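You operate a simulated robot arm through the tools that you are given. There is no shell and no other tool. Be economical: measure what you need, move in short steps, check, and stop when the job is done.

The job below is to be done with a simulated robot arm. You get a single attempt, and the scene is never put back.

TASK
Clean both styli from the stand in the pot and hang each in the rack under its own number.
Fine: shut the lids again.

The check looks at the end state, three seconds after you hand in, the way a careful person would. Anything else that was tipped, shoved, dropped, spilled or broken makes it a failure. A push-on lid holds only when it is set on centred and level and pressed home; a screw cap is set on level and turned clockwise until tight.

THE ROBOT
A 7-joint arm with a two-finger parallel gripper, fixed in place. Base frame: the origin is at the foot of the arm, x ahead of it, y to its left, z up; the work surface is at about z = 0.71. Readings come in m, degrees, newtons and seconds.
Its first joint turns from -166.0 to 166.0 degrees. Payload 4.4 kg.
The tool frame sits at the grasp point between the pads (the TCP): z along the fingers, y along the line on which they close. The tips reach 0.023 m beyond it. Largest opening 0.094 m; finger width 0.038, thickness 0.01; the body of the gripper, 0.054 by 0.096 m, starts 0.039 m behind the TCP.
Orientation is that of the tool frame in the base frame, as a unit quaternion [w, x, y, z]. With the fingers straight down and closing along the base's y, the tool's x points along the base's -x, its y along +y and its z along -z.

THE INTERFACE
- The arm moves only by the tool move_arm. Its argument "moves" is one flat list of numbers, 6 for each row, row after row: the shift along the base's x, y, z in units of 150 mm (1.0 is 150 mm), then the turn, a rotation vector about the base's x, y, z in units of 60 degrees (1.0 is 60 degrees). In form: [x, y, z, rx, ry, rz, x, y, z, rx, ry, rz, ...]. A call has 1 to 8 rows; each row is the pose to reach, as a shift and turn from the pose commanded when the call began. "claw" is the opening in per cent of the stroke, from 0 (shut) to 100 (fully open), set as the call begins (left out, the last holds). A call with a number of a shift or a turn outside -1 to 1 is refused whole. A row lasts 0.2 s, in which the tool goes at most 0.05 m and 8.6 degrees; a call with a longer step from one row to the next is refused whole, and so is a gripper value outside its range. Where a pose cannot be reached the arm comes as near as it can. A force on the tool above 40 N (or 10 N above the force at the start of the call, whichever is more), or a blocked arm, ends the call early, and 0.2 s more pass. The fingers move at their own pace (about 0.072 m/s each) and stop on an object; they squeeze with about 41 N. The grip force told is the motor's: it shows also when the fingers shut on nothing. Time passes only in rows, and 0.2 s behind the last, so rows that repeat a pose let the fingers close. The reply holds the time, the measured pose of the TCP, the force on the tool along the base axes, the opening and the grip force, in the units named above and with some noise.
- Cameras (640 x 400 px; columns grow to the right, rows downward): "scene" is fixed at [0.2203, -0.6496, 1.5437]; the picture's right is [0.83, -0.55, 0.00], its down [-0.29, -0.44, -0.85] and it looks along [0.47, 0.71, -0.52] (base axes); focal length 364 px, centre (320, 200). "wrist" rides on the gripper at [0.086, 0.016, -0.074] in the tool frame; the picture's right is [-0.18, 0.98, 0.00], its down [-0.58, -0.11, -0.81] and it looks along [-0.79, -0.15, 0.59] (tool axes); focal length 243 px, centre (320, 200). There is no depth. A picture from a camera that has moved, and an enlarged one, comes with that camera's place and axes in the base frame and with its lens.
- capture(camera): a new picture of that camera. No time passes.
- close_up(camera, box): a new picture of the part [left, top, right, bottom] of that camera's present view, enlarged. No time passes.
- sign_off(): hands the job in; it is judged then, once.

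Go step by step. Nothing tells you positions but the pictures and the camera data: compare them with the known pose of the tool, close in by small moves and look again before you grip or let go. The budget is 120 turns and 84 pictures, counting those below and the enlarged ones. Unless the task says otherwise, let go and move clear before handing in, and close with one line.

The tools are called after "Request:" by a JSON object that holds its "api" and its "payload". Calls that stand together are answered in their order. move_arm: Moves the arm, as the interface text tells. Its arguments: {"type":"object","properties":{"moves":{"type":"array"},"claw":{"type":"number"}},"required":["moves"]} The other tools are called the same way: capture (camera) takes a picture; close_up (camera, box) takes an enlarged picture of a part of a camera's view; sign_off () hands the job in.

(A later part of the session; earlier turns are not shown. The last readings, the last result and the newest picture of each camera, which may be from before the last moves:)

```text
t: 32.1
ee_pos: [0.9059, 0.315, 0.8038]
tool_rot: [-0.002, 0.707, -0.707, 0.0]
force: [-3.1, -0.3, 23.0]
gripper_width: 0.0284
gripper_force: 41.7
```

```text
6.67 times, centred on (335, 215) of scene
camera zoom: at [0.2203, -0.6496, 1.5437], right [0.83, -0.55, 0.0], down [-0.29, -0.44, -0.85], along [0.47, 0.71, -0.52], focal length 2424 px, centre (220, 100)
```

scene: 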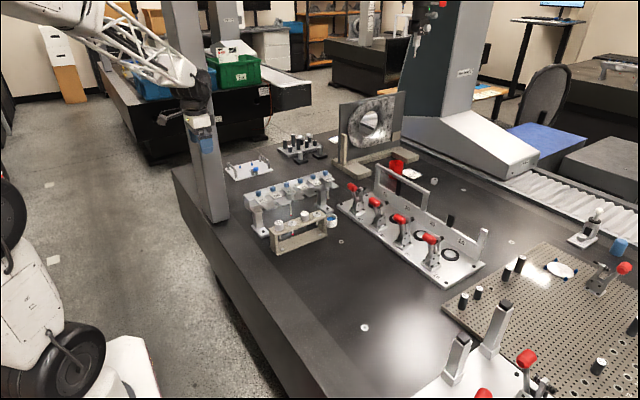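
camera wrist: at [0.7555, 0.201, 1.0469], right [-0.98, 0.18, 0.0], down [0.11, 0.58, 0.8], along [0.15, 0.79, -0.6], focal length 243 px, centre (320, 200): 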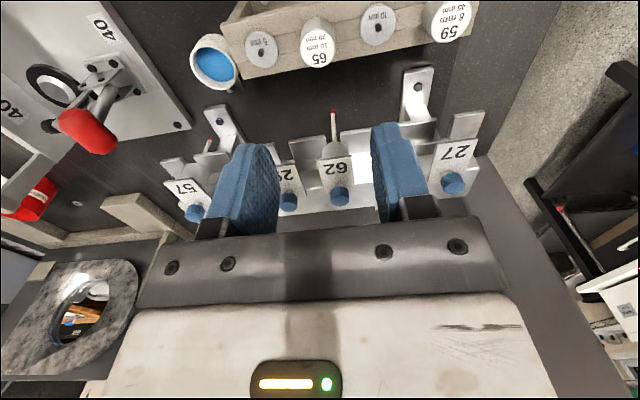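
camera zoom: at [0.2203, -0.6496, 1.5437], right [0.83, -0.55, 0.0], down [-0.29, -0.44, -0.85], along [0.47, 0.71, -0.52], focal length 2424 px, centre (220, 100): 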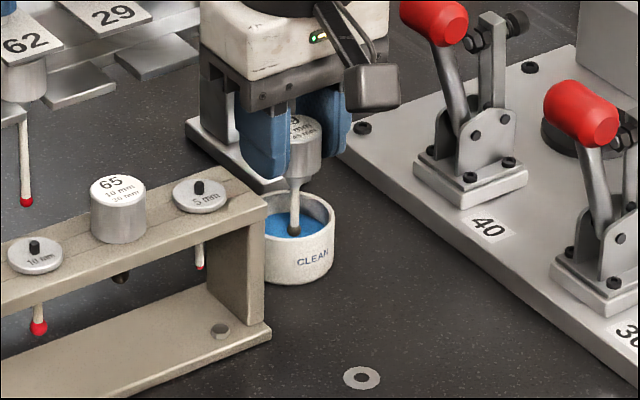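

The ball meets a firm pad (23 N). I'm easing the pressure and rubbing a little, then raising to inspect the ball.

Request:
{"api": "move_arm", "payload": {"moves": [0, 0, 0.012, 0, 0, 0, 0.02, 0, 0.012, 0, 0, 0, -0.02, 0, 0.012, 0, 0, 0, 0, 0.02, 0.012, 0, 0, 0, 0, -0.02, 0.012, 0, 0, 0, 0, 0, 0.012, 0, 0, 0]}}

Request:
{"api": "move_arm", "payload": {"moves": [0, 0, 0.1, 0, 0, 0, 0, 0, 0.25, 0, 0, 0, 0, 0, 0.25, 0, 0, 0]}}

Request:
{"api": "close_up", "payload": {"camera": "wrist", "box": [260, 40, 380, 190]}}

```text
t: 33.5
ee_pos: [0.9055, 0.3151, 0.804]
tool_rot: [0.0, 0.707, -0.707, -0.002]
force: [0.7, -0.7, -0.5]
gripper_width: 0.0287
gripper_force: 41.0
```

```text
t: 34.3
ee_pos: [0.9053, 0.3146, 0.8409]
tool_rot: [0.001, -0.707, 0.707, 0.0]
force: [-0.4, 0.3, 0.2]
gripper_width: 0.0285
gripper_force: 40.7
```

```text
2.67 times, centred on (320, 115) of wrist
camera zoom: at [0.8909, 0.2296, 0.9161], right [-0.98, 0.18, 0.0], down [0.11, 0.58, 0.81], along [0.15, 0.79, -0.59], focal length 647 px, centre (320, 427)
```

zoom: 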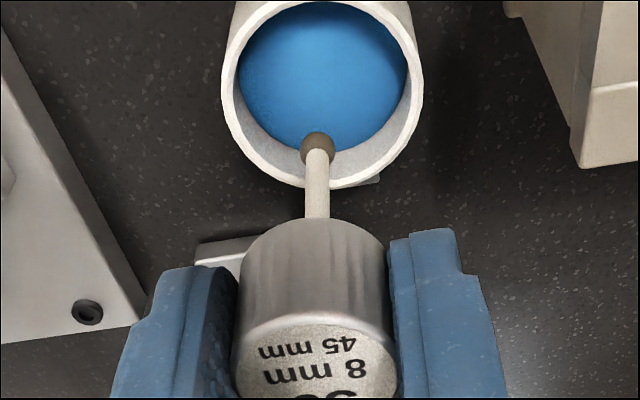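

The ball is still brown, so contact alone isn't enough. I'll press again with moderate force and wipe with several strokes.

Request:
{"api": "move_arm", "payload": {"moves": [0, 0, -0.15, 0, 0, 0, 0, 0, -0.23, 0, 0, 0, 0, 0, -0.257, 0, 0, 0, 0.04, 0, -0.257, 0, 0, 0.1, -0.04, 0, -0.257, 0, 0, -0.04, 0.04, 0, -0.257, 0, 0, 0.1, -0.04, 0, -0.257, 0, 0, -0.04, 0, 0, -0.257, 0, 0, 0]}}

Request:
{"api": "close_up", "payload": {"camera": "wrist", "box": [260, 40, 380, 190]}}

```text
t: 36.1
ee_pos: [0.9034, 0.3144, 0.8028]
tool_rot: [0.0, 0.707, -0.707, -0.001]
force: [-2.0, 0.3, 4.4]
gripper_width: 0.0284
gripper_force: 40.3
```

```text
2.67 times, centred on (320, 115) of wrist
camera zoom: at [0.8899, 0.2295, 0.878], right [-0.98, 0.18, 0.0], down [0.11, 0.58, 0.81], along [0.15, 0.79, -0.59], focal length 647 px, centre (320, 427)
```

zoom: 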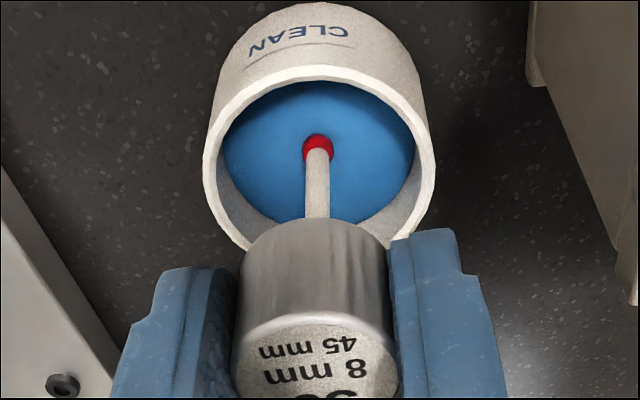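

The ball is clean (red) now. I'm lifting and carrying it to in front of slot 59 (x≈0.713).

Request:
{"api": "move_arm", "payload": {"moves": [0, 0, 0.2, 0, 0, 0, 0, 0, 0.45, 0, 0, 0, 0, 0, 0.75, 0, 0, 0, -0.3, 0, 0.8, 0, 0, 0, -0.6, 0.03, 0.8, 0, 0, 0, -0.9, 0.08, 0.8, 0, 0, 0, -0.9, 0.12, 0.8, 0, 0, 0]}}

Request:
{"api": "move_arm", "payload": {"moves": [-0.2, 0, 0, 0, 0, 0, -0.383, 0, 0, 0, 0, 0, -0.383, 0, -0.1, 0, 0, 0, -0.383, 0, -0.2, 0, 0, 0, -0.383, 0, -0.2, 0, 0, 0]}}

Request:
{"api": "close_up", "payload": {"camera": "wrist", "box": [180, 0, 460, 240]}}

Request:
{"api": "close_up", "payload": {"camera": "scene", "box": [245, 145, 345, 235]}}

```text
t: 37.7
ee_pos: [0.7697, 0.3327, 0.9229]
tool_rot: [0.0, 0.708, -0.706, 0.0]
force: [-0.2, 0.3, -0.3]
gripper_width: 0.0285
gripper_force: 41.0
```

```text
t: 38.9
ee_pos: [0.7129, 0.3328, 0.8931]
tool_rot: [0.0, 0.707, -0.707, 0.0]
force: [0.2, -0.1, -0.7]
gripper_width: 0.0282
gripper_force: 41.2
```

```text
1.67 times, centred on (320, 120) of wrist
camera zoom: at [0.6989, 0.2475, 0.9681], right [-0.98, 0.18, 0.0], down [0.11, 0.58, 0.81], along [0.15, 0.79, -0.59], focal length 404 px, centre (320, 333)
```

zoom: 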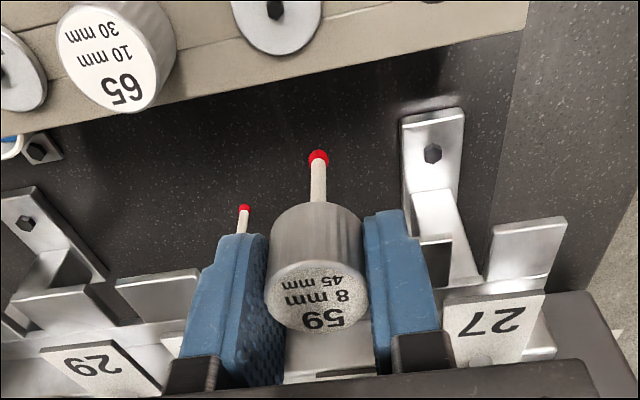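

```text
4.44 times, centred on (295, 190) of scene
camera zoom: at [0.2203, -0.6496, 1.5437], right [0.83, -0.55, 0.0], down [-0.29, -0.44, -0.85], along [0.47, 0.71, -0.52], focal length 1616 px, centre (431, 244)
```

zoom: 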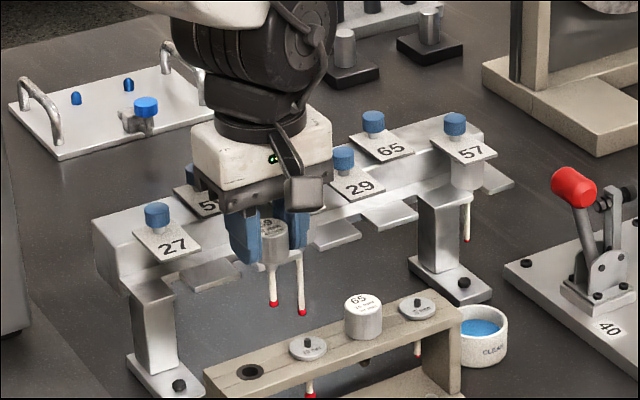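

Lined up in front of slot 59. I'm lowering to just above the prong level, then sliding in part-way and checking.

Request:
{"api": "move_arm", "payload": {"moves": [0, 0, -0.09, 0, 0, 0, 0, 0, -0.16, 0, 0, 0, 0, 0.08, -0.16, 0, 0, 0, 0, 0.16, -0.16, 0, 0, 0, 0, 0.16, -0.16, 0, 0, 0]}}

Request:
{"api": "close_up", "payload": {"camera": "wrist", "box": [180, 0, 460, 240]}}

Request:
{"api": "close_up", "payload": {"camera": "scene", "box": [255, 165, 325, 225]}}

```text
t: 40.1
ee_pos: [0.7129, 0.3566, 0.8688]
tool_rot: [0.0, -0.707, 0.707, 0.001]
force: [0.7, 0.6, 0.0]
gripper_width: 0.0282
gripper_force: 41.0
```

```text
1.67 times, centred on (320, 120) of wrist
camera zoom: at [0.698, 0.2715, 0.9438], right [-0.98, 0.18, 0.0], down [0.11, 0.58, 0.81], along [0.15, 0.79, -0.59], focal length 404 px, centre (320, 333)
```

zoom: 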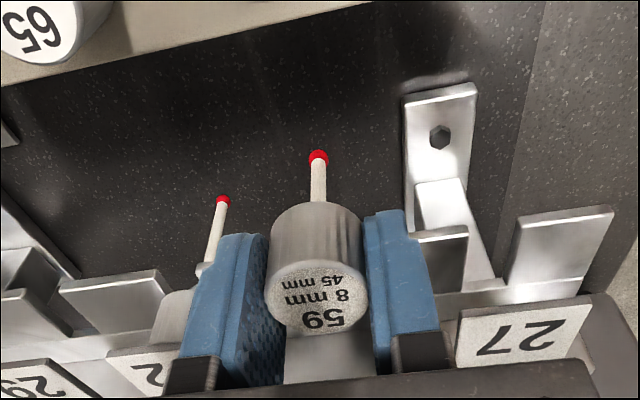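

```text
6.67 times, centred on (290, 195) of scene
camera zoom: at [0.2203, -0.6496, 1.5437], right [0.83, -0.55, 0.0], down [-0.29, -0.44, -0.85], along [0.47, 0.71, -0.52], focal length 2424 px, centre (520, 233)
```

zoom: 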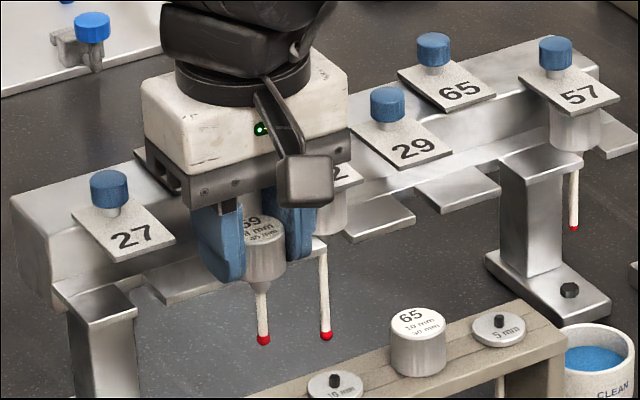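

The hanging 62 stylus gives the axis at y≈0.388. I'm sliding in to that depth gently.

Request:
{"api": "move_arm", "payload": {"moves": [0, 0.07, 0, 0, 0, 0, 0, 0.14, 0, 0, 0, 0, 0, 0.18, 0, 0, 0, 0, 0, 0.205, 0, 0, 0, 0, 0, 0.205, 0, 0, 0, 0]}}

Request:
{"api": "close_up", "payload": {"camera": "wrist", "box": [180, 0, 460, 240]}}

Request:
{"api": "close_up", "payload": {"camera": "scene", "box": [255, 165, 325, 225]}}

```text
t: 41.3
ee_pos: [0.7131, 0.3867, 0.867]
tool_rot: [0.0, 0.707, -0.707, -0.001]
force: [-1.0, -0.7, 0.0]
gripper_width: 0.0287
gripper_force: 40.8
```

```text
1.67 times, centred on (320, 120) of wrist
camera zoom: at [0.6983, 0.3023, 0.943], right [-0.98, 0.18, 0.0], down [0.11, 0.58, 0.81], along [0.15, 0.79, -0.59], focal length 404 px, centre (320, 333)
```

zoom: 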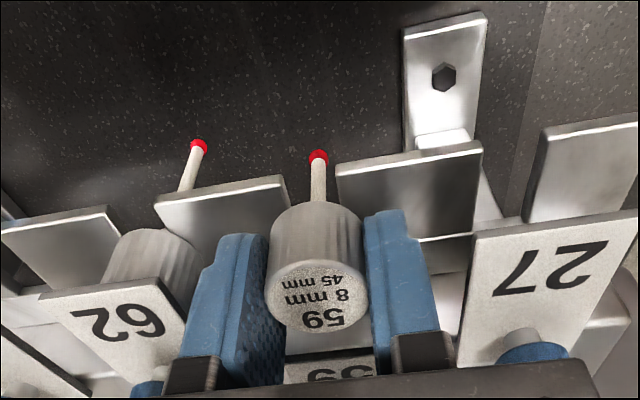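

```text
6.67 times, centred on (290, 195) of scene
camera zoom: at [0.2203, -0.6496, 1.5437], right [0.83, -0.55, 0.0], down [-0.29, -0.44, -0.85], along [0.47, 0.71, -0.52], focal length 2424 px, centre (520, 233)
```

zoom: 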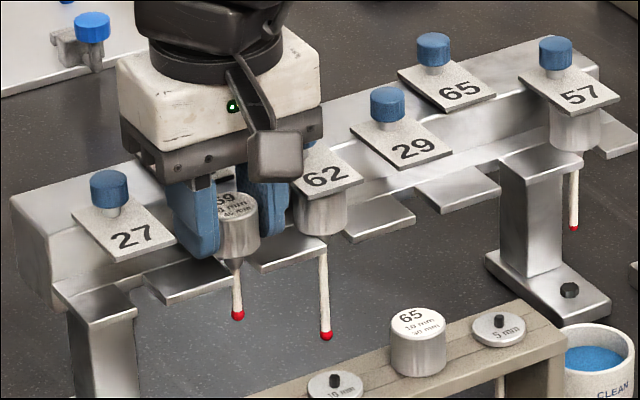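

The shaft is in the slot, centred. I'm lowering gently until it seats.

Request:
{"api": "move_arm", "payload": {"moves": [0, 0.004, -0.015, 0, 0, 0, 0, 0.004, -0.03, 0, 0, 0, 0, 0.004, -0.03, 0, 0, 0]}}

```text
t: 42.1
ee_pos: [0.7124, 0.389, 0.8638]
tool_rot: [0.0, 0.708, -0.707, 0.0]
force: [0.5, -0.2, -0.8]
gripper_width: 0.0284
gripper_force: 41.1
```

Request:
{"api": "move_arm", "payload": {"moves": [0, 0, -0.007, 0, 0, 0, 0, 0, -0.014, 0, 0, 0, 0, 0, -0.014, 0, 0, 0]}}

```text
t: 42.9
ee_pos: [0.714, 0.3887, 0.8615]
tool_rot: [0.0, -0.707, 0.707, 0.001]
force: [-0.3, -0.1, -1.0]
gripper_width: 0.0285
gripper_force: 41.5
```

Request:
{"api": "move_arm", "payload": {"moves": [0, 0, -0.007, 0, 0, 0, 0, 0, -0.014, 0, 0, 0, 0, 0, -0.014, 0, 0, 0]}}

Request:
{"api": "close_up", "payload": {"camera": "wrist", "box": [180, 0, 460, 240]}}

Request:
{"api": "close_up", "payload": {"camera": "scene", "box": [265, 175, 315, 215]}}

```text
t: 43.7
ee_pos: [0.7138, 0.3881, 0.8595]
tool_rot: [0.0, 0.707, -0.707, 0.0]
force: [1.6, -0.1, 3.8]
gripper_width: 0.0283
gripper_force: 40.8
```

```text
1.67 times, centred on (320, 120) of wrist
camera zoom: at [0.6985, 0.3029, 0.9346], right [-0.98, 0.18, 0.0], down [0.11, 0.58, 0.81], along [0.15, 0.79, -0.59], focal length 404 px, centre (320, 333)
```

zoom: 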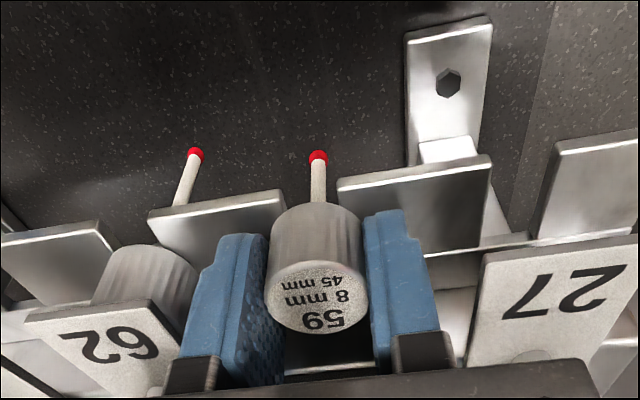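

```text
10.00 times, centred on (290, 195) of scene
camera zoom: at [0.2203, -0.6496, 1.5437], right [0.83, -0.55, 0.0], down [-0.29, -0.44, -0.85], along [0.47, 0.71, -0.52], focal length 3637 px, centre (620, 250)
```

zoom: 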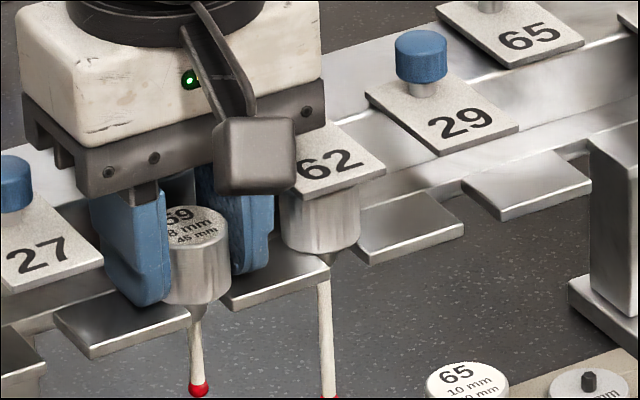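

Seated with light contact. I'm opening modestly and checking before retreating.

Request:
{"api": "move_arm", "payload": {"moves": [0, 0, 0, 0, 0, 0, 0, 0, 0, 0, 0, 0, 0, 0, 0, 0, 0, 0], "claw": 42}}

Request:
{"api": "close_up", "payload": {"camera": "wrist", "box": [180, 0, 460, 240]}}

```text
t: 44.5
ee_pos: [0.7143, 0.3896, 0.8599]
tool_rot: [0.001, -0.707, 0.707, 0.001]
force: [0.1, 0.3, -0.1]
gripper_width: 0.0395
gripper_force: 0.1
```

```text
1.67 times, centred on (320, 120) of wrist
camera zoom: at [0.6984, 0.3029, 0.9343], right [-0.98, 0.18, 0.0], down [0.11, 0.58, 0.81], along [0.15, 0.79, -0.59], focal length 404 px, centre (320, 333)
```

zoom: 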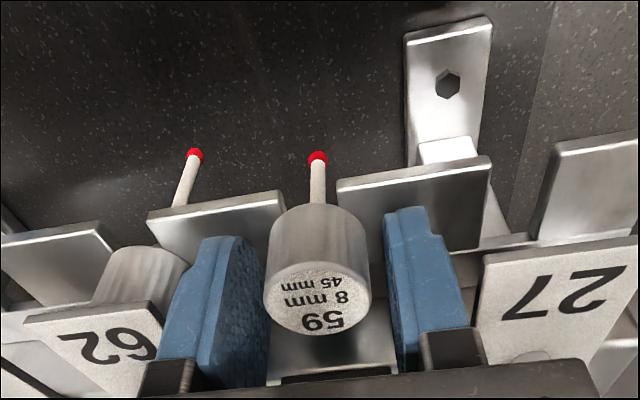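

It stays put. I'm rising straight up.

Request:
{"api": "move_arm", "payload": {"moves": [0, 0, 0.1, 0, 0, 0, 0, 0, 0.3, 0, 0, 0, 0, -0.15, 0.5, 0, 0, 0, 0.05, -0.4, 0.6, 0, 0, 0, 0.05, -0.4, 0.6, 0, 0, 0]}}

Request:
{"api": "close_up", "payload": {"camera": "wrist", "box": [180, 0, 460, 240]}}

Request:
{"api": "close_up", "payload": {"camera": "scene", "box": [265, 175, 315, 215]}}

```text
t: 45.7
ee_pos: [0.7217, 0.3292, 0.9503]
tool_rot: [-0.001, 0.707, -0.707, -0.001]
force: [-0.2, 0.2, 0.0]
gripper_width: 0.0394
gripper_force: 0.1
```

```text
1.67 times, centred on (320, 120) of wrist
camera zoom: at [0.7064, 0.2442, 1.0243], right [-0.98, 0.18, 0.0], down [0.11, 0.58, 0.81], along [0.15, 0.79, -0.59], focal length 404 px, centre (320, 333)
```

zoom: 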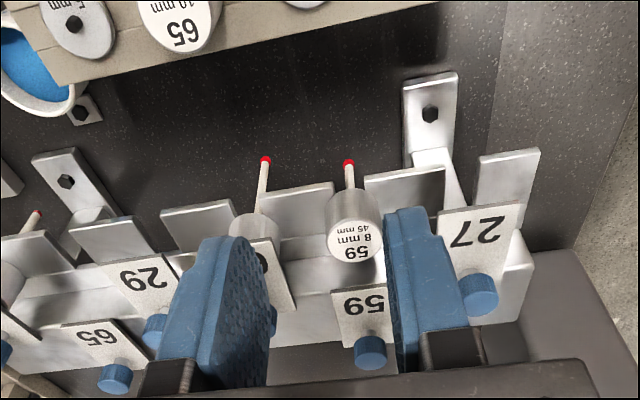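

```text
10.00 times, centred on (290, 195) of scene
camera zoom: at [0.2203, -0.6496, 1.5437], right [0.83, -0.55, 0.0], down [-0.29, -0.44, -0.85], along [0.47, 0.71, -0.52], focal length 3637 px, centre (620, 250)
```

zoom: 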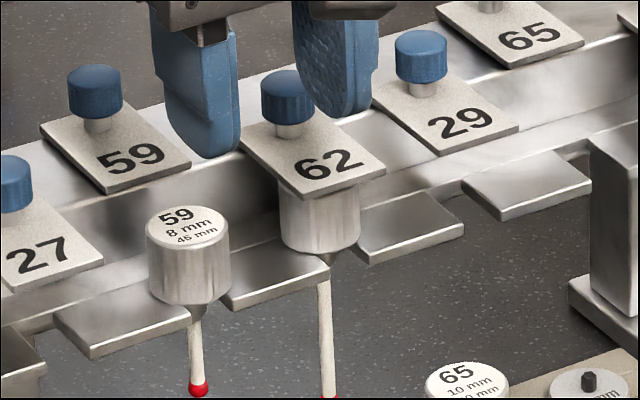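

Stylus 59 hangs exactly like 62. Now I'll close lid 59: grip its knob at y≈0.463 and slide it forward to 0.412.

Request:
{"api": "move_arm", "payload": {"moves": [0, 0.3, 0, 0, 0, 0, -0.03, 0.6, 0, 0, 0, 0, -0.055, 0.888, 0, 0, 0, 0, -0.055, 0.888, -0.2, 0, 0, 0, -0.055, 0.888, -0.36, 0, 0, 0, -0.055, 0.888, -0.36, 0, 0, 0], "claw": 55}}

Request:
{"api": "move_arm", "payload": {"moves": [0, 0, 0, 0, 0, 0, 0, 0, 0, 0, 0, 0, 0, 0, 0, 0, 0, 0], "claw": 0}}

```text
t: 47.1
ee_pos: [0.7139, 0.4622, 0.8958]
tool_rot: [0.0, 0.707, -0.707, -0.001]
force: [-0.1, 0.2, 0.3]
gripper_width: 0.0518
gripper_force: 0.0
```

```text
t: 47.9
ee_pos: [0.7137, 0.4628, 0.8958]
tool_rot: [-0.001, -0.707, 0.707, 0.001]
force: [-18.7, 0.5, 4.3]
gripper_width: 0.0195
gripper_force: 41.3
```

Request:
{"api": "move_arm", "payload": {"moves": [-0.005, -0.06, 0, 0, 0, 0, -0.005, -0.13, 0, 0, 0, 0, -0.005, -0.2, 0, 0, 0, 0, -0.005, -0.26, 0, 0, 0, 0, -0.005, -0.31, 0, 0, 0, 0, -0.005, -0.335, 0, 0, 0, 0, -0.005, -0.335, 0, 0, 0, 0]}}

Request:
{"api": "close_up", "payload": {"camera": "scene", "box": [255, 165, 325, 225]}}

```text
t: 49.1
ee_pos: [0.7132, 0.4173, 0.8952]
tool_rot: [0.001, -0.707, 0.707, 0.0]
force: [13.3, 10.4, 0.1]
gripper_width: 0.0196
gripper_force: 41.2
stopped in row 6: the force on the tool passed its limit (the readings are from after the stop); the commanded pose is now the measured one
```

```text
6.67 times, centred on (290, 195) of scene
camera zoom: at [0.2203, -0.6496, 1.5437], right [0.83, -0.55, 0.0], down [-0.29, -0.44, -0.85], along [0.47, 0.71, -0.52], focal length 2424 px, centre (520, 233)
```

zoom: 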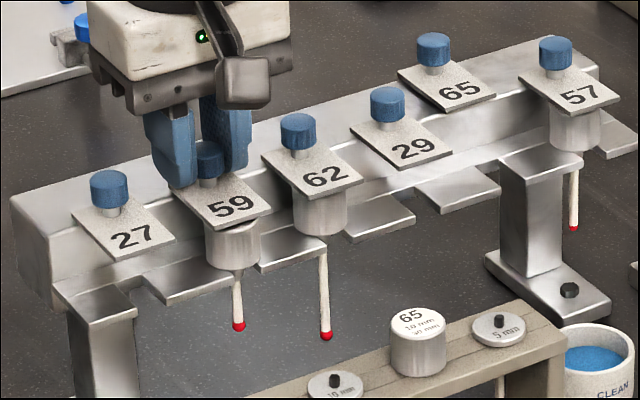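

It stopped at y≈0.417, 5 mm short of the original. I'll re-centre x slightly and try the last bit.

Request:
{"api": "move_arm", "payload": {"moves": [0.004, 0, 0, 0, 0, 0, 0.004, -0.015, 0, 0, 0, 0, 0.004, -0.03, 0, 0, 0, 0, 0.004, -0.03, 0, 0, 0, 0]}}

```text
t: 50.1
ee_pos: [0.7139, 0.4129, 0.8967]
tool_rot: [0.002, -0.707, 0.707, 0.001]
force: [6.3, 34.5, 0.4]
gripper_width: 0.0197
gripper_force: 40.9
```

Now at y=0.413 against the front stop, so it's closed. I'm releasing and rising.

Request:
{"api": "move_arm", "payload": {"moves": [0, 0.01, 0, 0, 0, 0, 0, 0.01, 0, 0, 0, 0]}}

Request:
{"api": "move_arm", "payload": {"moves": [0, 0, 0, 0, 0, 0, 0, 0, 0, 0, 0, 0, 0, 0, 0, 0, 0, 0, 0, 0, 0.25, 0, 0, 0, 0, -0.25, 0.45, 0, 0, 0, 0.2, -0.5, 0.5, 0, 0, 0, 0.4, -0.75, 0.5, 0, 0, 0, 0.4, -0.75, 0.5, 0, 0, 0], "claw": 55}}

Request:
{"api": "close_up", "payload": {"camera": "wrist", "box": [180, 0, 460, 240]}}

Request:
{"api": "close_up", "payload": {"camera": "scene", "box": [245, 165, 345, 245]}}

```text
t: 50.7
ee_pos: [0.7127, 0.4148, 0.8971]
tool_rot: [0.001, -0.707, 0.707, -0.001]
force: [-8.2, 9.9, 18.1]
gripper_width: 0.0196
gripper_force: 41.5
```

```text
t: 52.5
ee_pos: [0.7726, 0.301, 0.9733]
tool_rot: [-0.002, 0.707, -0.707, 0.0]
force: [0.0, -0.2, 0.5]
gripper_width: 0.0518
gripper_force: 0.1
```

```text
1.67 times, centred on (320, 120) of wrist
camera zoom: at [0.7577, 0.2162, 1.0462], right [-0.98, 0.18, 0.0], down [0.11, 0.58, 0.81], along [0.15, 0.79, -0.59], focal length 404 px, centre (320, 333)
```

zoom: 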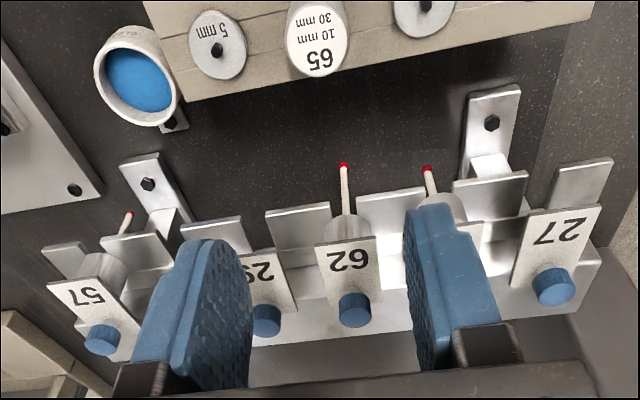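

```text
5.00 times, centred on (295, 205) of scene
camera zoom: at [0.2203, -0.6496, 1.5437], right [0.83, -0.55, 0.0], down [-0.29, -0.44, -0.85], along [0.47, 0.71, -0.52], focal length 1818 px, centre (445, 175)
```

zoom: 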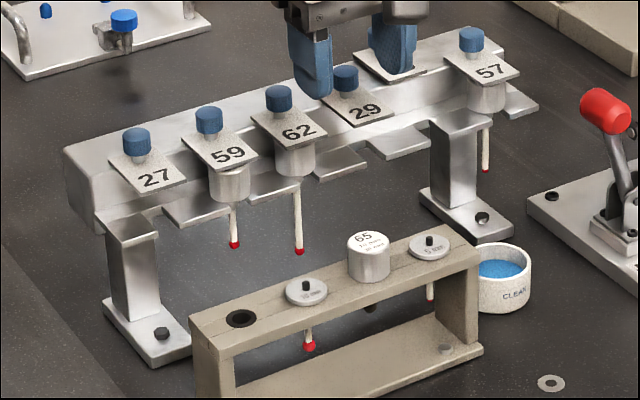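

Lid 59 is shut just like 62. Next is stylus 65 at about (0.774, 0.288).

Request:
{"api": "move_arm", "payload": {"moves": [0.01, -0.083, -0.25, 0, 0, 0, 0.01, -0.083, -0.5, 0, 0, 0, 0.01, -0.083, -0.67, 0, 0, 0, 0.01, -0.083, -0.67, 0, 0, 0], "claw": 45}}

Request:
{"api": "close_up", "payload": {"camera": "wrist", "box": [180, 40, 460, 240]}}

```text
t: 53.5
ee_pos: [0.7742, 0.2901, 0.8722]
tool_rot: [-0.001, 0.707, -0.707, 0.0]
force: [0.6, -0.2, -0.8]
gripper_width: 0.0423
gripper_force: 0.2
```

```text
2.00 times, centred on (320, 140) of wrist
camera zoom: at [0.7596, 0.2045, 0.9467], right [-0.98, 0.18, 0.0], down [0.11, 0.58, 0.81], along [0.15, 0.79, -0.59], focal length 485 px, centre (320, 320)
```

zoom: 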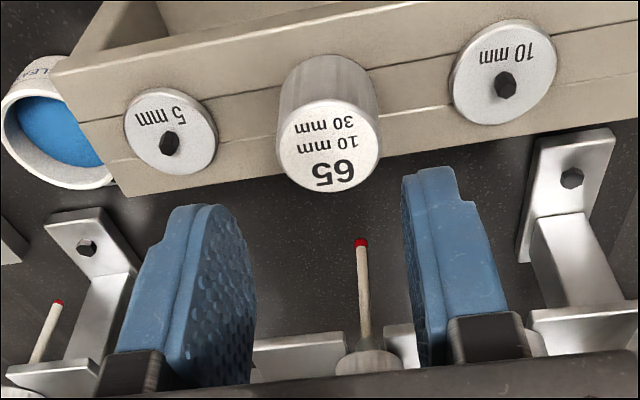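

Good alignment (as with 59); I'm making small corrections, descending and gripping.

Request:
{"api": "move_arm", "payload": {"moves": [-0.005, -0.01, -0.12, 0, 0, 0, -0.005, -0.01, -0.24, 0, 0, 0, -0.005, -0.01, -0.318, 0, 0, 0, -0.005, -0.01, -0.318, 0, 0, 0]}}

Request:
{"api": "close_up", "payload": {"camera": "wrist", "box": [180, 40, 460, 240]}}

Request:
{"api": "move_arm", "payload": {"moves": [0, 0, 0, 0, 0, 0, 0, 0, 0, 0, 0, 0, 0, 0, 0, 0, 0, 0], "claw": 0}}

```text
t: 54.5
ee_pos: [0.7738, 0.2881, 0.8248]
tool_rot: [0.002, -0.707, 0.708, 0.0]
force: [0.4, -1.2, 3.7]
gripper_width: 0.0424
gripper_force: 0.4
```

```text
2.00 times, centred on (320, 140) of wrist
camera zoom: at [0.759, 0.2028, 0.8987], right [-0.98, 0.18, 0.0], down [0.11, 0.58, 0.81], along [0.15, 0.79, -0.59], focal length 485 px, centre (320, 320)
```

zoom: 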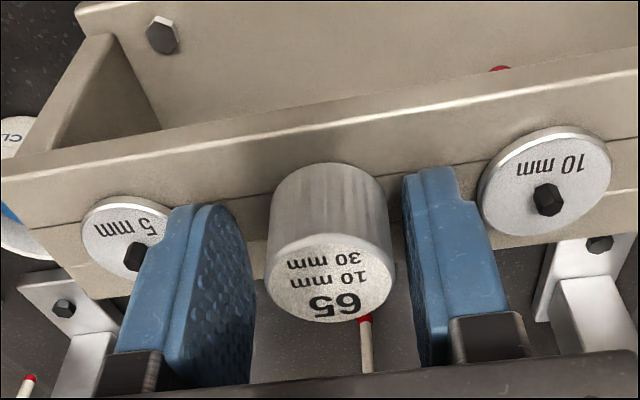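

```text
t: 55.3
ee_pos: [0.7732, 0.2888, 0.824]
tool_rot: [0.001, -0.707, 0.707, 0.0]
force: [-15.8, 1.2, 10.4]
gripper_width: 0.0285
gripper_force: 40.9
```

Gripped, with a slight side load. I'm easing x and lifting straight up.

Request:
{"api": "move_arm", "payload": {"moves": [-0.004, 0, 0.004, 0, 0, 0, -0.004, 0, 0.1, 0, 0, 0, -0.004, 0, 0.25, 0, 0, 0, -0.004, 0, 0.45, 0, 0, 0, -0.004, 0, 0.6, 0, 0, 0, -0.004, 0, 0.6, 0, 0, 0]}}

Request:
{"api": "close_up", "payload": {"camera": "wrist", "box": [180, 0, 460, 240]}}

Request:
{"api": "close_up", "payload": {"camera": "scene", "box": [265, 165, 345, 245]}}

```text
t: 56.7
ee_pos: [0.7715, 0.289, 0.9145]
tool_rot: [-0.001, 0.708, -0.706, 0.0]
force: [0.6, 0.4, -0.9]
gripper_width: 0.0282
gripper_force: 41.1
```

```text
1.67 times, centred on (320, 120) of wrist
camera zoom: at [0.758, 0.2034, 0.9885], right [-0.98, 0.18, 0.0], down [0.11, 0.58, 0.81], along [0.15, 0.79, -0.59], focal length 404 px, centre (320, 333)
```

zoom: 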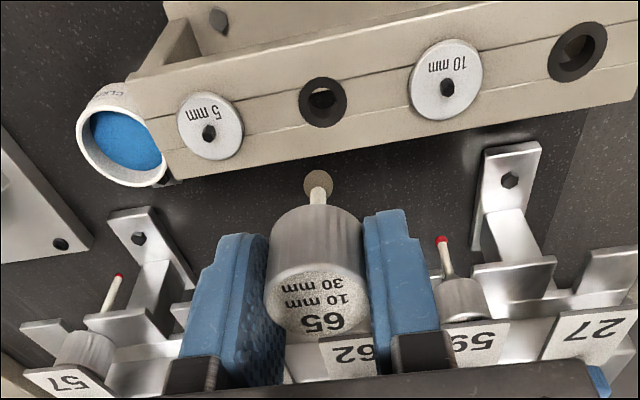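

```text
5.00 times, centred on (305, 205) of scene
camera zoom: at [0.2203, -0.6496, 1.5437], right [0.83, -0.55, 0.0], down [-0.29, -0.44, -0.85], along [0.47, 0.71, -0.52], focal length 1818 px, centre (395, 175)
```

zoom: 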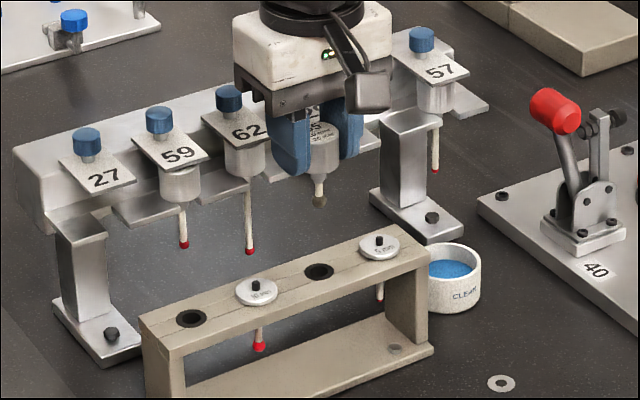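

Stylus 65 is out. I'm moving it over the pot (0.906, 0.3145) and descending close to the rim.

Request:
{"api": "move_arm", "payload": {"moves": [0.3, 0.05, 0, 0, 0, 0, 0.6, 0.1, 0, 0, 0, 0, 0.893, 0.17, 0, 0, 0, 0, 0.893, 0.17, -0.2, 0, 0, 0, 0.893, 0.17, -0.4, 0, 0, 0, 0.893, 0.17, -0.6, 0, 0, 0, 0.893, 0.17, -0.67, 0, 0, 0, 0.893, 0.17, -0.67, 0, 0, 0]}}

Request:
{"api": "close_up", "payload": {"camera": "wrist", "box": [180, 0, 460, 240]}}

```text
t: 58.5
ee_pos: [0.9052, 0.3134, 0.8133]
tool_rot: [-0.001, 0.707, -0.707, 0.002]
force: [0.2, -0.7, -0.5]
gripper_width: 0.0286
gripper_force: 41.2
```

```text
1.67 times, centred on (320, 120) of wrist
camera zoom: at [0.8916, 0.2283, 0.8875], right [-0.98, 0.18, 0.0], down [0.11, 0.58, 0.81], along [0.15, 0.79, -0.59], focal length 404 px, centre (320, 333)
```

zoom: 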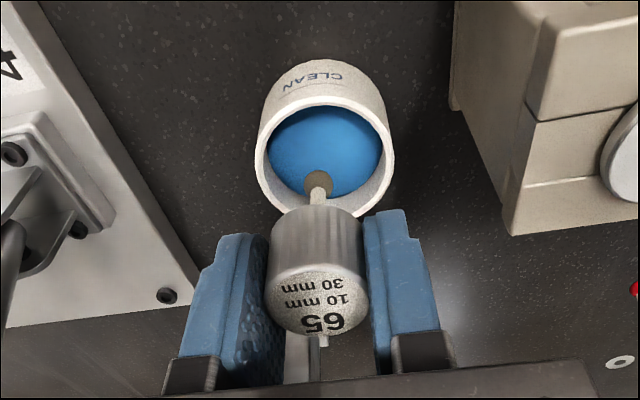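

Aligned. I'm lowering to the expected pad contact and reading the force.

Request:
{"api": "move_arm", "payload": {"moves": [0, 0, -0.08, 0, 0, 0, 0, 0, -0.14, 0, 0, 0, 0, 0, -0.18, 0, 0, 0, 0, 0, -0.195, 0, 0, 0, 0, 0, -0.195, 0, 0, 0]}}

```text
t: 59.7
ee_pos: [0.9079, 0.3144, 0.7838]
tool_rot: [-0.002, 0.707, -0.707, 0.0]
force: [6.2, 2.3, 28.1]
gripper_width: 0.0286
gripper_force: 41.2
```

Contact at 28 N; I'm easing slightly and wiping.

Request:
{"api": "move_arm", "payload": {"moves": [0, 0, 0.008, 0, 0, 0, 0.04, 0, 0.008, 0, 0, 0.1, -0.04, 0, 0.008, 0, 0, -0.04, 0.04, 0, 0.008, 0, 0, 0.1, -0.04, 0, 0.008, 0, 0, -0.04, 0.03, 0, 0.008, 0, 0, 0.08, 0, 0, 0.008, 0, 0, 0]}}

Request:
{"api": "close_up", "payload": {"camera": "wrist", "box": [260, 40, 380, 190]}}

```text
t: 61.3
ee_pos: [0.9072, 0.3132, 0.7837]
tool_rot: [-0.002, 0.707, -0.707, 0.0]
force: [3.6, 0.0, 6.5]
gripper_width: 0.0287
gripper_force: 41.4
```

```text
2.67 times, centred on (320, 115) of wrist
camera zoom: at [0.8929, 0.2284, 0.8587], right [-0.98, 0.18, 0.0], down [0.11, 0.58, 0.81], along [0.15, 0.79, -0.59], focal length 647 px, centre (320, 427)
```

zoom: 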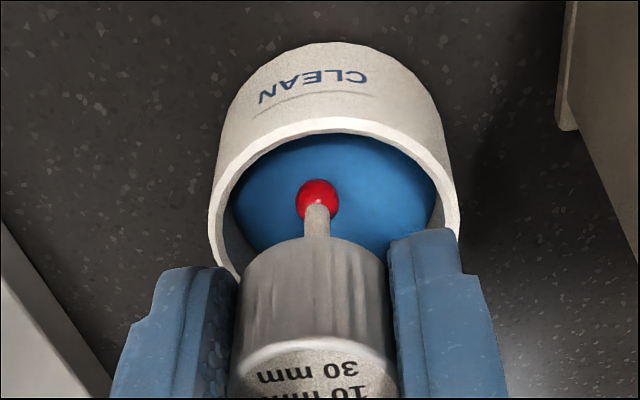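

Clean and red. I'm lifting and moving in front of slot 65 (x≈0.887).

Request:
{"api": "move_arm", "payload": {"moves": [0, 0, 0.2, 0, 0, 0, 0, 0, 0.45, 0, 0, 0, -0.06, 0.06, 0.7, 0, 0, 0, -0.12, 0.13, 0.72, 0, 0, 0, -0.12, 0.13, 0.72, 0, 0, 0]}}

Request:
{"api": "close_up", "payload": {"camera": "wrist", "box": [180, 0, 460, 240]}}

Request:
{"api": "close_up", "payload": {"camera": "scene", "box": [285, 155, 365, 225]}}

```text
t: 62.5
ee_pos: [0.8906, 0.3341, 0.8934]
tool_rot: [-0.001, 0.708, -0.706, 0.0]
force: [-0.4, 0.7, 0.6]
gripper_width: 0.0284
gripper_force: 41.2
```

```text
1.67 times, centred on (320, 120) of wrist
camera zoom: at [0.8754, 0.2481, 0.9685], right [-0.98, 0.18, 0.0], down [0.11, 0.58, 0.81], along [0.15, 0.79, -0.59], focal length 404 px, centre (320, 333)
```

zoom: 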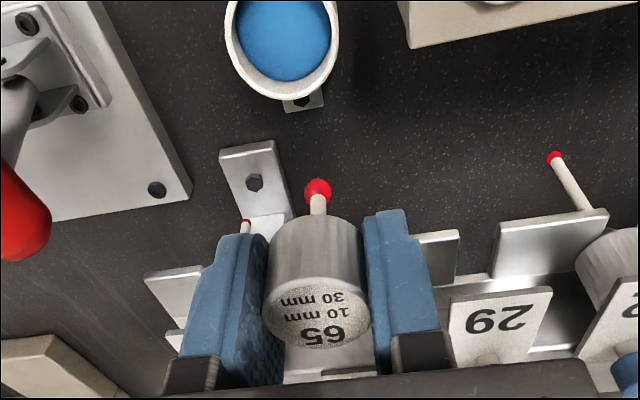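

```text
5.71 times, centred on (325, 190) of scene
camera zoom: at [0.2203, -0.6496, 1.5437], right [0.83, -0.55, 0.0], down [-0.29, -0.44, -0.85], along [0.47, 0.71, -0.52], focal length 2078 px, centre (291, 257)
```

zoom: 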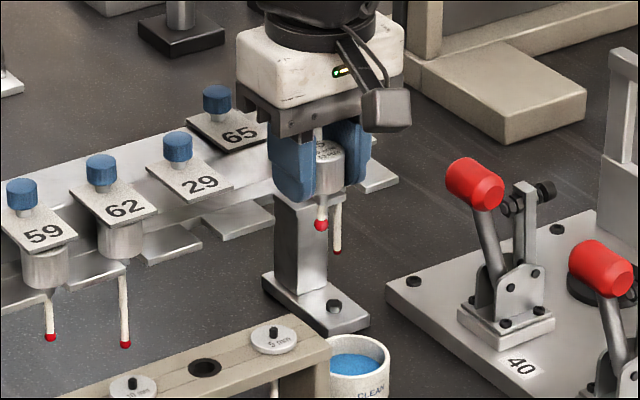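

The body slid about 2 mm up in the grip when pressed, which is still fine. I'm correcting x to 0.887 and lowering to insertion height.

Request:
{"api": "move_arm", "payload": {"moves": [-0.022, 0, -0.09, 0, 0, 0, -0.022, 0, -0.17, 0, 0, 0, -0.022, 0.08, -0.17, 0, 0, 0, -0.022, 0.15, -0.17, 0, 0, 0, -0.022, 0.15, -0.17, 0, 0, 0]}}

Request:
{"api": "close_up", "payload": {"camera": "wrist", "box": [180, 0, 460, 240]}}

Request:
{"api": "close_up", "payload": {"camera": "scene", "box": [290, 160, 350, 210]}}

```text
t: 63.7
ee_pos: [0.8866, 0.3558, 0.8673]
tool_rot: [-0.002, 0.707, -0.707, -0.001]
force: [0.0, 0.7, -0.1]
gripper_width: 0.0286
gripper_force: 41.3
```

```text
1.67 times, centred on (320, 120) of wrist
camera zoom: at [0.8711, 0.2713, 0.9421], right [-0.98, 0.18, 0.0], down [0.11, 0.58, 0.81], along [0.15, 0.79, -0.59], focal length 404 px, centre (320, 333)
```

zoom: 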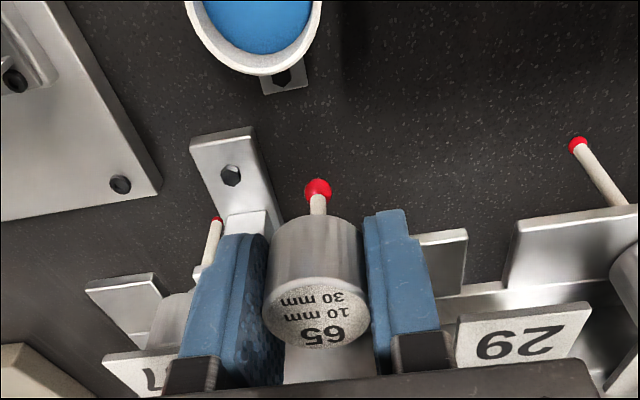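

```text
8.00 times, centred on (320, 185) of scene
camera zoom: at [0.2203, -0.6496, 1.5437], right [0.83, -0.55, 0.0], down [-0.29, -0.44, -0.85], along [0.47, 0.71, -0.52], focal length 2909 px, centre (320, 320)
```

zoom: 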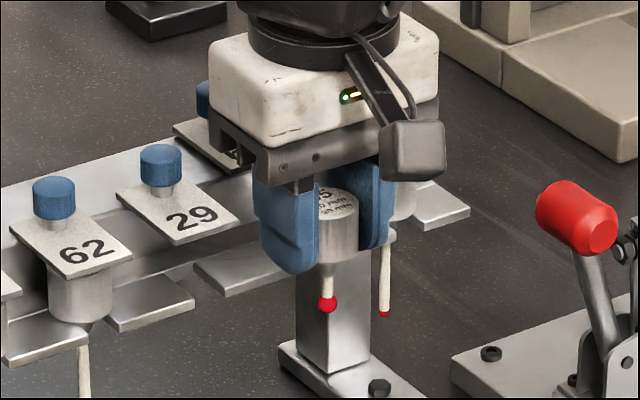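

Clear path; I'm sliding in to y≈0.389.

Request:
{"api": "move_arm", "payload": {"moves": [0.003, 0.07, 0, 0, 0, 0, 0.003, 0.14, 0, 0, 0, 0, 0.003, 0.19, 0, 0, 0, 0, 0.003, 0.218, 0, 0, 0, 0, 0.003, 0.218, 0, 0, 0, 0]}}

Request:
{"api": "close_up", "payload": {"camera": "wrist", "box": [180, 0, 460, 240]}}

Request:
{"api": "close_up", "payload": {"camera": "scene", "box": [290, 160, 350, 210]}}

```text
t: 64.9
ee_pos: [0.887, 0.3893, 0.8673]
tool_rot: [0.0, 0.707, -0.707, 0.0]
force: [0.0, 0.1, 0.0]
gripper_width: 0.0284
gripper_force: 41.1
```

```text
1.67 times, centred on (320, 120) of wrist
camera zoom: at [0.8712, 0.3035, 0.9419], right [-0.98, 0.18, 0.0], down [0.11, 0.58, 0.81], along [0.15, 0.79, -0.59], focal length 404 px, centre (320, 333)
```

zoom: 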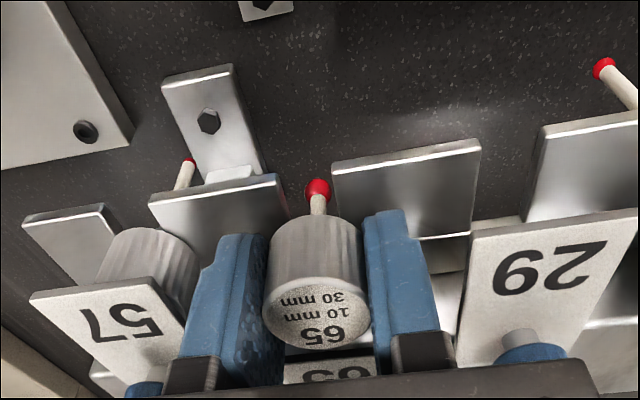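

```text
8.00 times, centred on (320, 185) of scene
camera zoom: at [0.2203, -0.6496, 1.5437], right [0.83, -0.55, 0.0], down [-0.29, -0.44, -0.85], along [0.47, 0.71, -0.52], focal length 2909 px, centre (320, 320)
```

zoom: 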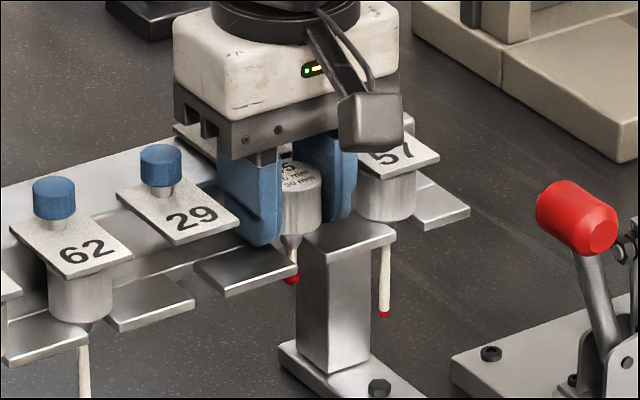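

Shaft 65 is in the slot. I'm lowering stepwise to seat it.

Request:
{"api": "move_arm", "payload": {"moves": [0.001, 0, -0.02, 0, 0, 0, 0.001, 0, -0.04, 0, 0, 0, 0.001, 0, -0.04, 0, 0, 0]}}

Request:
{"api": "move_arm", "payload": {"moves": [0, 0, -0.007, 0, 0, 0, 0, 0, -0.014, 0, 0, 0, 0, 0, -0.014, 0, 0, 0]}}

```text
t: 65.7
ee_pos: [0.8858, 0.3885, 0.861]
tool_rot: [-0.001, 0.707, -0.707, 0.0]
force: [1.0, -0.1, -0.4]
gripper_width: 0.0288
gripper_force: 40.8
```

```text
t: 66.5
ee_pos: [0.8871, 0.3874, 0.8579]
tool_rot: [0.001, -0.707, 0.707, -0.001]
force: [0.0, 0.2, -1.2]
gripper_width: 0.0288
gripper_force: 40.9
```

Request:
{"api": "move_arm", "payload": {"moves": [0, 0.003, -0.007, 0, 0, 0, 0, 0.003, -0.007, 0, 0, 0]}}

Request:
{"api": "close_up", "payload": {"camera": "wrist", "box": [180, 0, 460, 240]}}

Request:
{"api": "close_up", "payload": {"camera": "scene", "box": [300, 165, 340, 195]}}

```text
t: 67.1
ee_pos: [0.8866, 0.388, 0.8596]
tool_rot: [-0.002, 0.707, -0.707, 0.0]
force: [-1.1, -3.9, 7.9]
gripper_width: 0.0284
gripper_force: 41.1
```

```text
1.67 times, centred on (320, 120) of wrist
camera zoom: at [0.8717, 0.3036, 0.9336], right [-0.98, 0.18, 0.0], down [0.11, 0.58, 0.81], along [0.15, 0.79, -0.59], focal length 404 px, centre (320, 333)
```

zoom: 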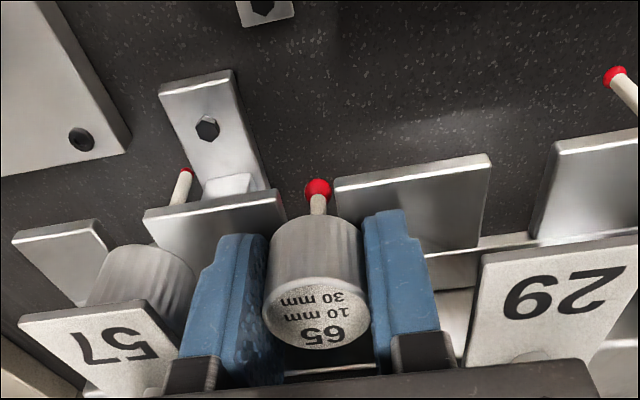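

```text
13.33 times, centred on (320, 180) of scene
camera zoom: at [0.2203, -0.6496, 1.5437], right [0.83, -0.55, 0.0], down [-0.29, -0.44, -0.85], along [0.47, 0.71, -0.52], focal length 4849 px, centre (320, 467)
```

zoom: 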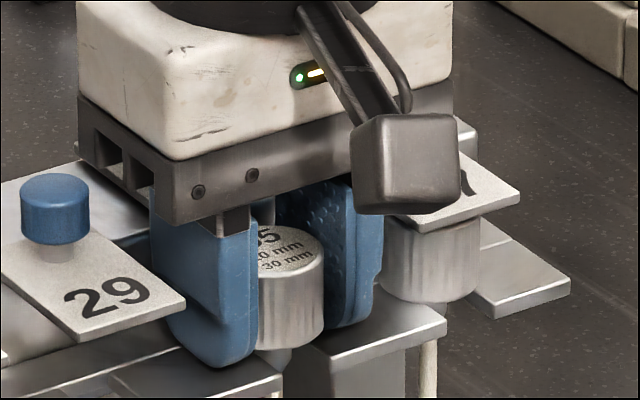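

Contact is felt (8 N). I'm opening and checking that the stylus is seated.

Request:
{"api": "move_arm", "payload": {"moves": [0, 0, 0, 0, 0, 0, 0, 0, 0, 0, 0, 0, 0, 0, 0, 0, 0, 0], "claw": 42}}

Request:
{"api": "close_up", "payload": {"camera": "wrist", "box": [180, 0, 460, 240]}}

Request:
{"api": "move_arm", "payload": {"moves": [0, 0, 0.08, 0, 0, 0, 0, 0, 0.3, 0, 0, 0, 0, -0.15, 0.5, 0, 0, 0, 0.02, -0.4, 0.6, 0, 0, 0, 0.02, -0.4, 0.6, 0, 0, 0]}}

Request:
{"api": "close_up", "payload": {"camera": "scene", "box": [270, 155, 340, 210]}}

Request:
{"api": "close_up", "payload": {"camera": "wrist", "box": [180, 0, 460, 240]}}

```text
t: 67.9
ee_pos: [0.8863, 0.3893, 0.8584]
tool_rot: [0.003, -0.706, 0.708, 0.001]
force: [1.7, 0.5, 12.3]
gripper_width: 0.0386
gripper_force: 0.1
```

```text
1.67 times, centred on (320, 120) of wrist
camera zoom: at [0.8717, 0.3038, 0.9336], right [-0.98, 0.18, 0.0], down [0.11, 0.58, 0.81], along [0.15, 0.79, -0.59], focal length 404 px, centre (320, 333)
```

zoom: 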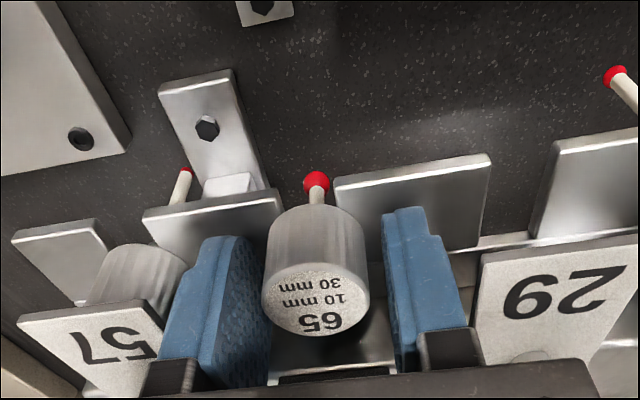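

```text
t: 69.1
ee_pos: [0.8922, 0.3289, 0.9468]
tool_rot: [0.0, -0.707, 0.707, 0.001]
force: [0.0, 0.5, -0.1]
gripper_width: 0.0389
gripper_force: 0.0
```

```text
7.27 times, centred on (305, 182) of scene
camera zoom: at [0.2203, -0.6496, 1.5437], right [0.83, -0.55, 0.0], down [-0.29, -0.44, -0.85], along [0.47, 0.71, -0.52], focal length 2645 px, centre (429, 327)
```

zoom: 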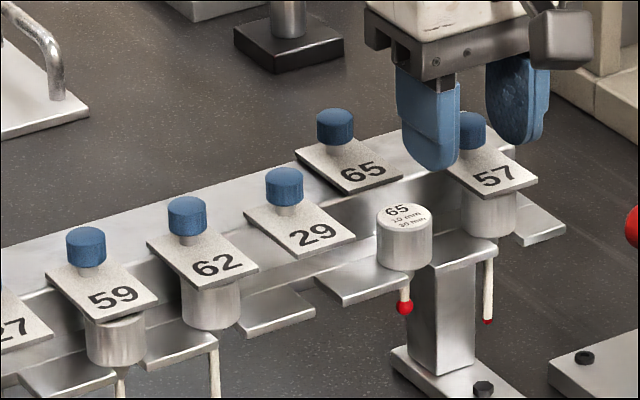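

```text
1.67 times, centred on (320, 120) of wrist
camera zoom: at [0.8759, 0.2422, 1.0224], right [-0.98, 0.18, 0.0], down [0.11, 0.58, 0.81], along [0.15, 0.79, -0.59], focal length 404 px, centre (320, 333)
```

zoom: 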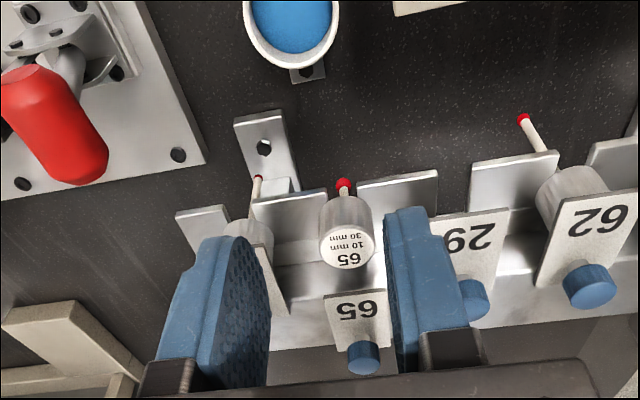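

Stylus 65 hangs seated level like the others. Now I'll close lid 65: grip its knob at (0.887, 0.457) and slide it forward.

Request:
{"api": "move_arm", "payload": {"moves": [-0.02, 0.3, 0, 0, 0, 0, -0.033, 0.6, 0, 0, 0, 0, -0.033, 0.85, 0, 0, 0, 0, -0.033, 0.85, -0.15, 0, 0, 0, -0.033, 0.85, -0.15, 0, 0, 0], "claw": 55}}

Request:
{"api": "close_up", "payload": {"camera": "wrist", "box": [180, 40, 460, 240]}}

```text
t: 70.3
ee_pos: [0.8842, 0.4559, 0.9266]
tool_rot: [-0.002, 0.707, -0.707, -0.001]
force: [0.0, -0.7, 0.4]
gripper_width: 0.0518
gripper_force: 0.1
```

```text
2.00 times, centred on (320, 140) of wrist
camera zoom: at [0.8704, 0.3702, 1.0008], right [-0.98, 0.18, 0.0], down [0.11, 0.58, 0.81], along [0.15, 0.79, -0.59], focal length 485 px, centre (320, 320)
```

zoom: 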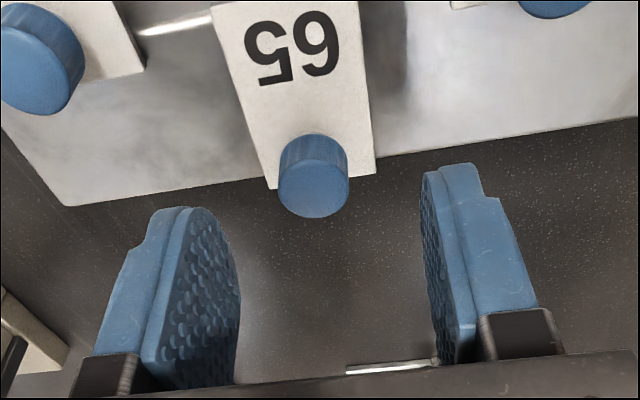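

The knob is at about (0.887, 0.456). I'm correcting x by 3 mm, descending and gripping.

Request:
{"api": "move_arm", "payload": {"moves": [0.02, 0.003, -0.08, 0, 0, 0, 0.02, 0.003, -0.16, 0, 0, 0, 0.02, 0.003, -0.205, 0, 0, 0, 0.02, 0.003, -0.205, 0, 0, 0]}}

Request:
{"api": "move_arm", "payload": {"moves": [0, 0, 0, 0, 0, 0, 0, 0, 0, 0, 0, 0, 0, 0, 0, 0, 0, 0], "claw": 0}}

```text
t: 71.3
ee_pos: [0.8895, 0.4556, 0.8963]
tool_rot: [-0.001, 0.708, -0.707, -0.001]
force: [0.1, 0.1, -0.3]
gripper_width: 0.0516
gripper_force: 0.0
```

```text
t: 71.9
ee_pos: [0.8863, 0.4563, 0.8951]
tool_rot: [-0.002, -0.707, 0.707, 0.001]
force: [-10.8, -5.4, 4.1]
gripper_width: 0.0196
gripper_force: 40.7
stopped in row 2: the force on the tool passed its limit (the readings are from after the stop); the commanded pose is now the measured one
```

Request:
{"api": "move_arm", "payload": {"moves": [-0.002, -0.05, 0, 0, 0, 0, -0.002, -0.1, 0, 0, 0, 0, -0.002, -0.15, 0, 0, 0, 0, -0.002, -0.2, 0, 0, 0, 0, -0.002, -0.24, 0, 0, 0, 0, -0.002, -0.27, 0, 0, 0, 0, -0.002, -0.27, 0, 0, 0, 0]}}

Request:
{"api": "close_up", "payload": {"camera": "scene", "box": [270, 155, 340, 210]}}

```text
t: 73.5
ee_pos: [0.8864, 0.4151, 0.8947]
tool_rot: [0.0, -0.707, 0.707, 0.001]
force: [-17.8, -1.2, 8.7]
gripper_width: 0.0197
gripper_force: 40.9
```

```text
7.27 times, centred on (305, 182) of scene
camera zoom: at [0.2203, -0.6496, 1.5437], right [0.83, -0.55, 0.0], down [-0.29, -0.44, -0.85], along [0.47, 0.71, -0.52], focal length 2645 px, centre (429, 327)
```

zoom: 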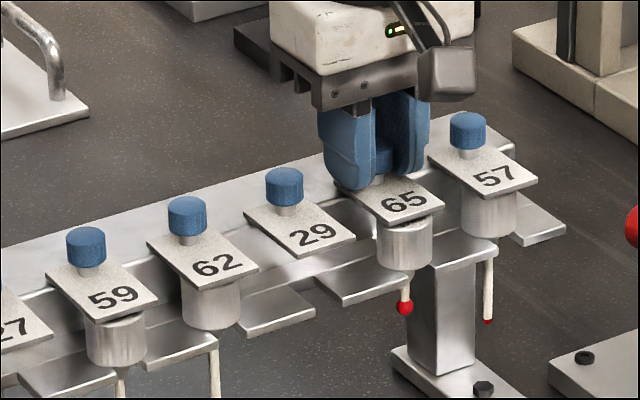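

Nearly shut, so I'll do the last few millimetres to the front stop.

Request:
{"api": "move_arm", "payload": {"moves": [-0.006, -0.012, 0, 0, 0, 0, -0.006, -0.024, 0, 0, 0, 0, -0.006, -0.034, 0, 0, 0, 0, -0.006, -0.034, 0, 0, 0, 0]}}

```text
t: 74.5
ee_pos: [0.8871, 0.4122, 0.8949]
tool_rot: [0.0, -0.707, 0.707, 0.001]
force: [23.7, 27.0, 0.5]
gripper_width: 0.0197
gripper_force: 40.9
```

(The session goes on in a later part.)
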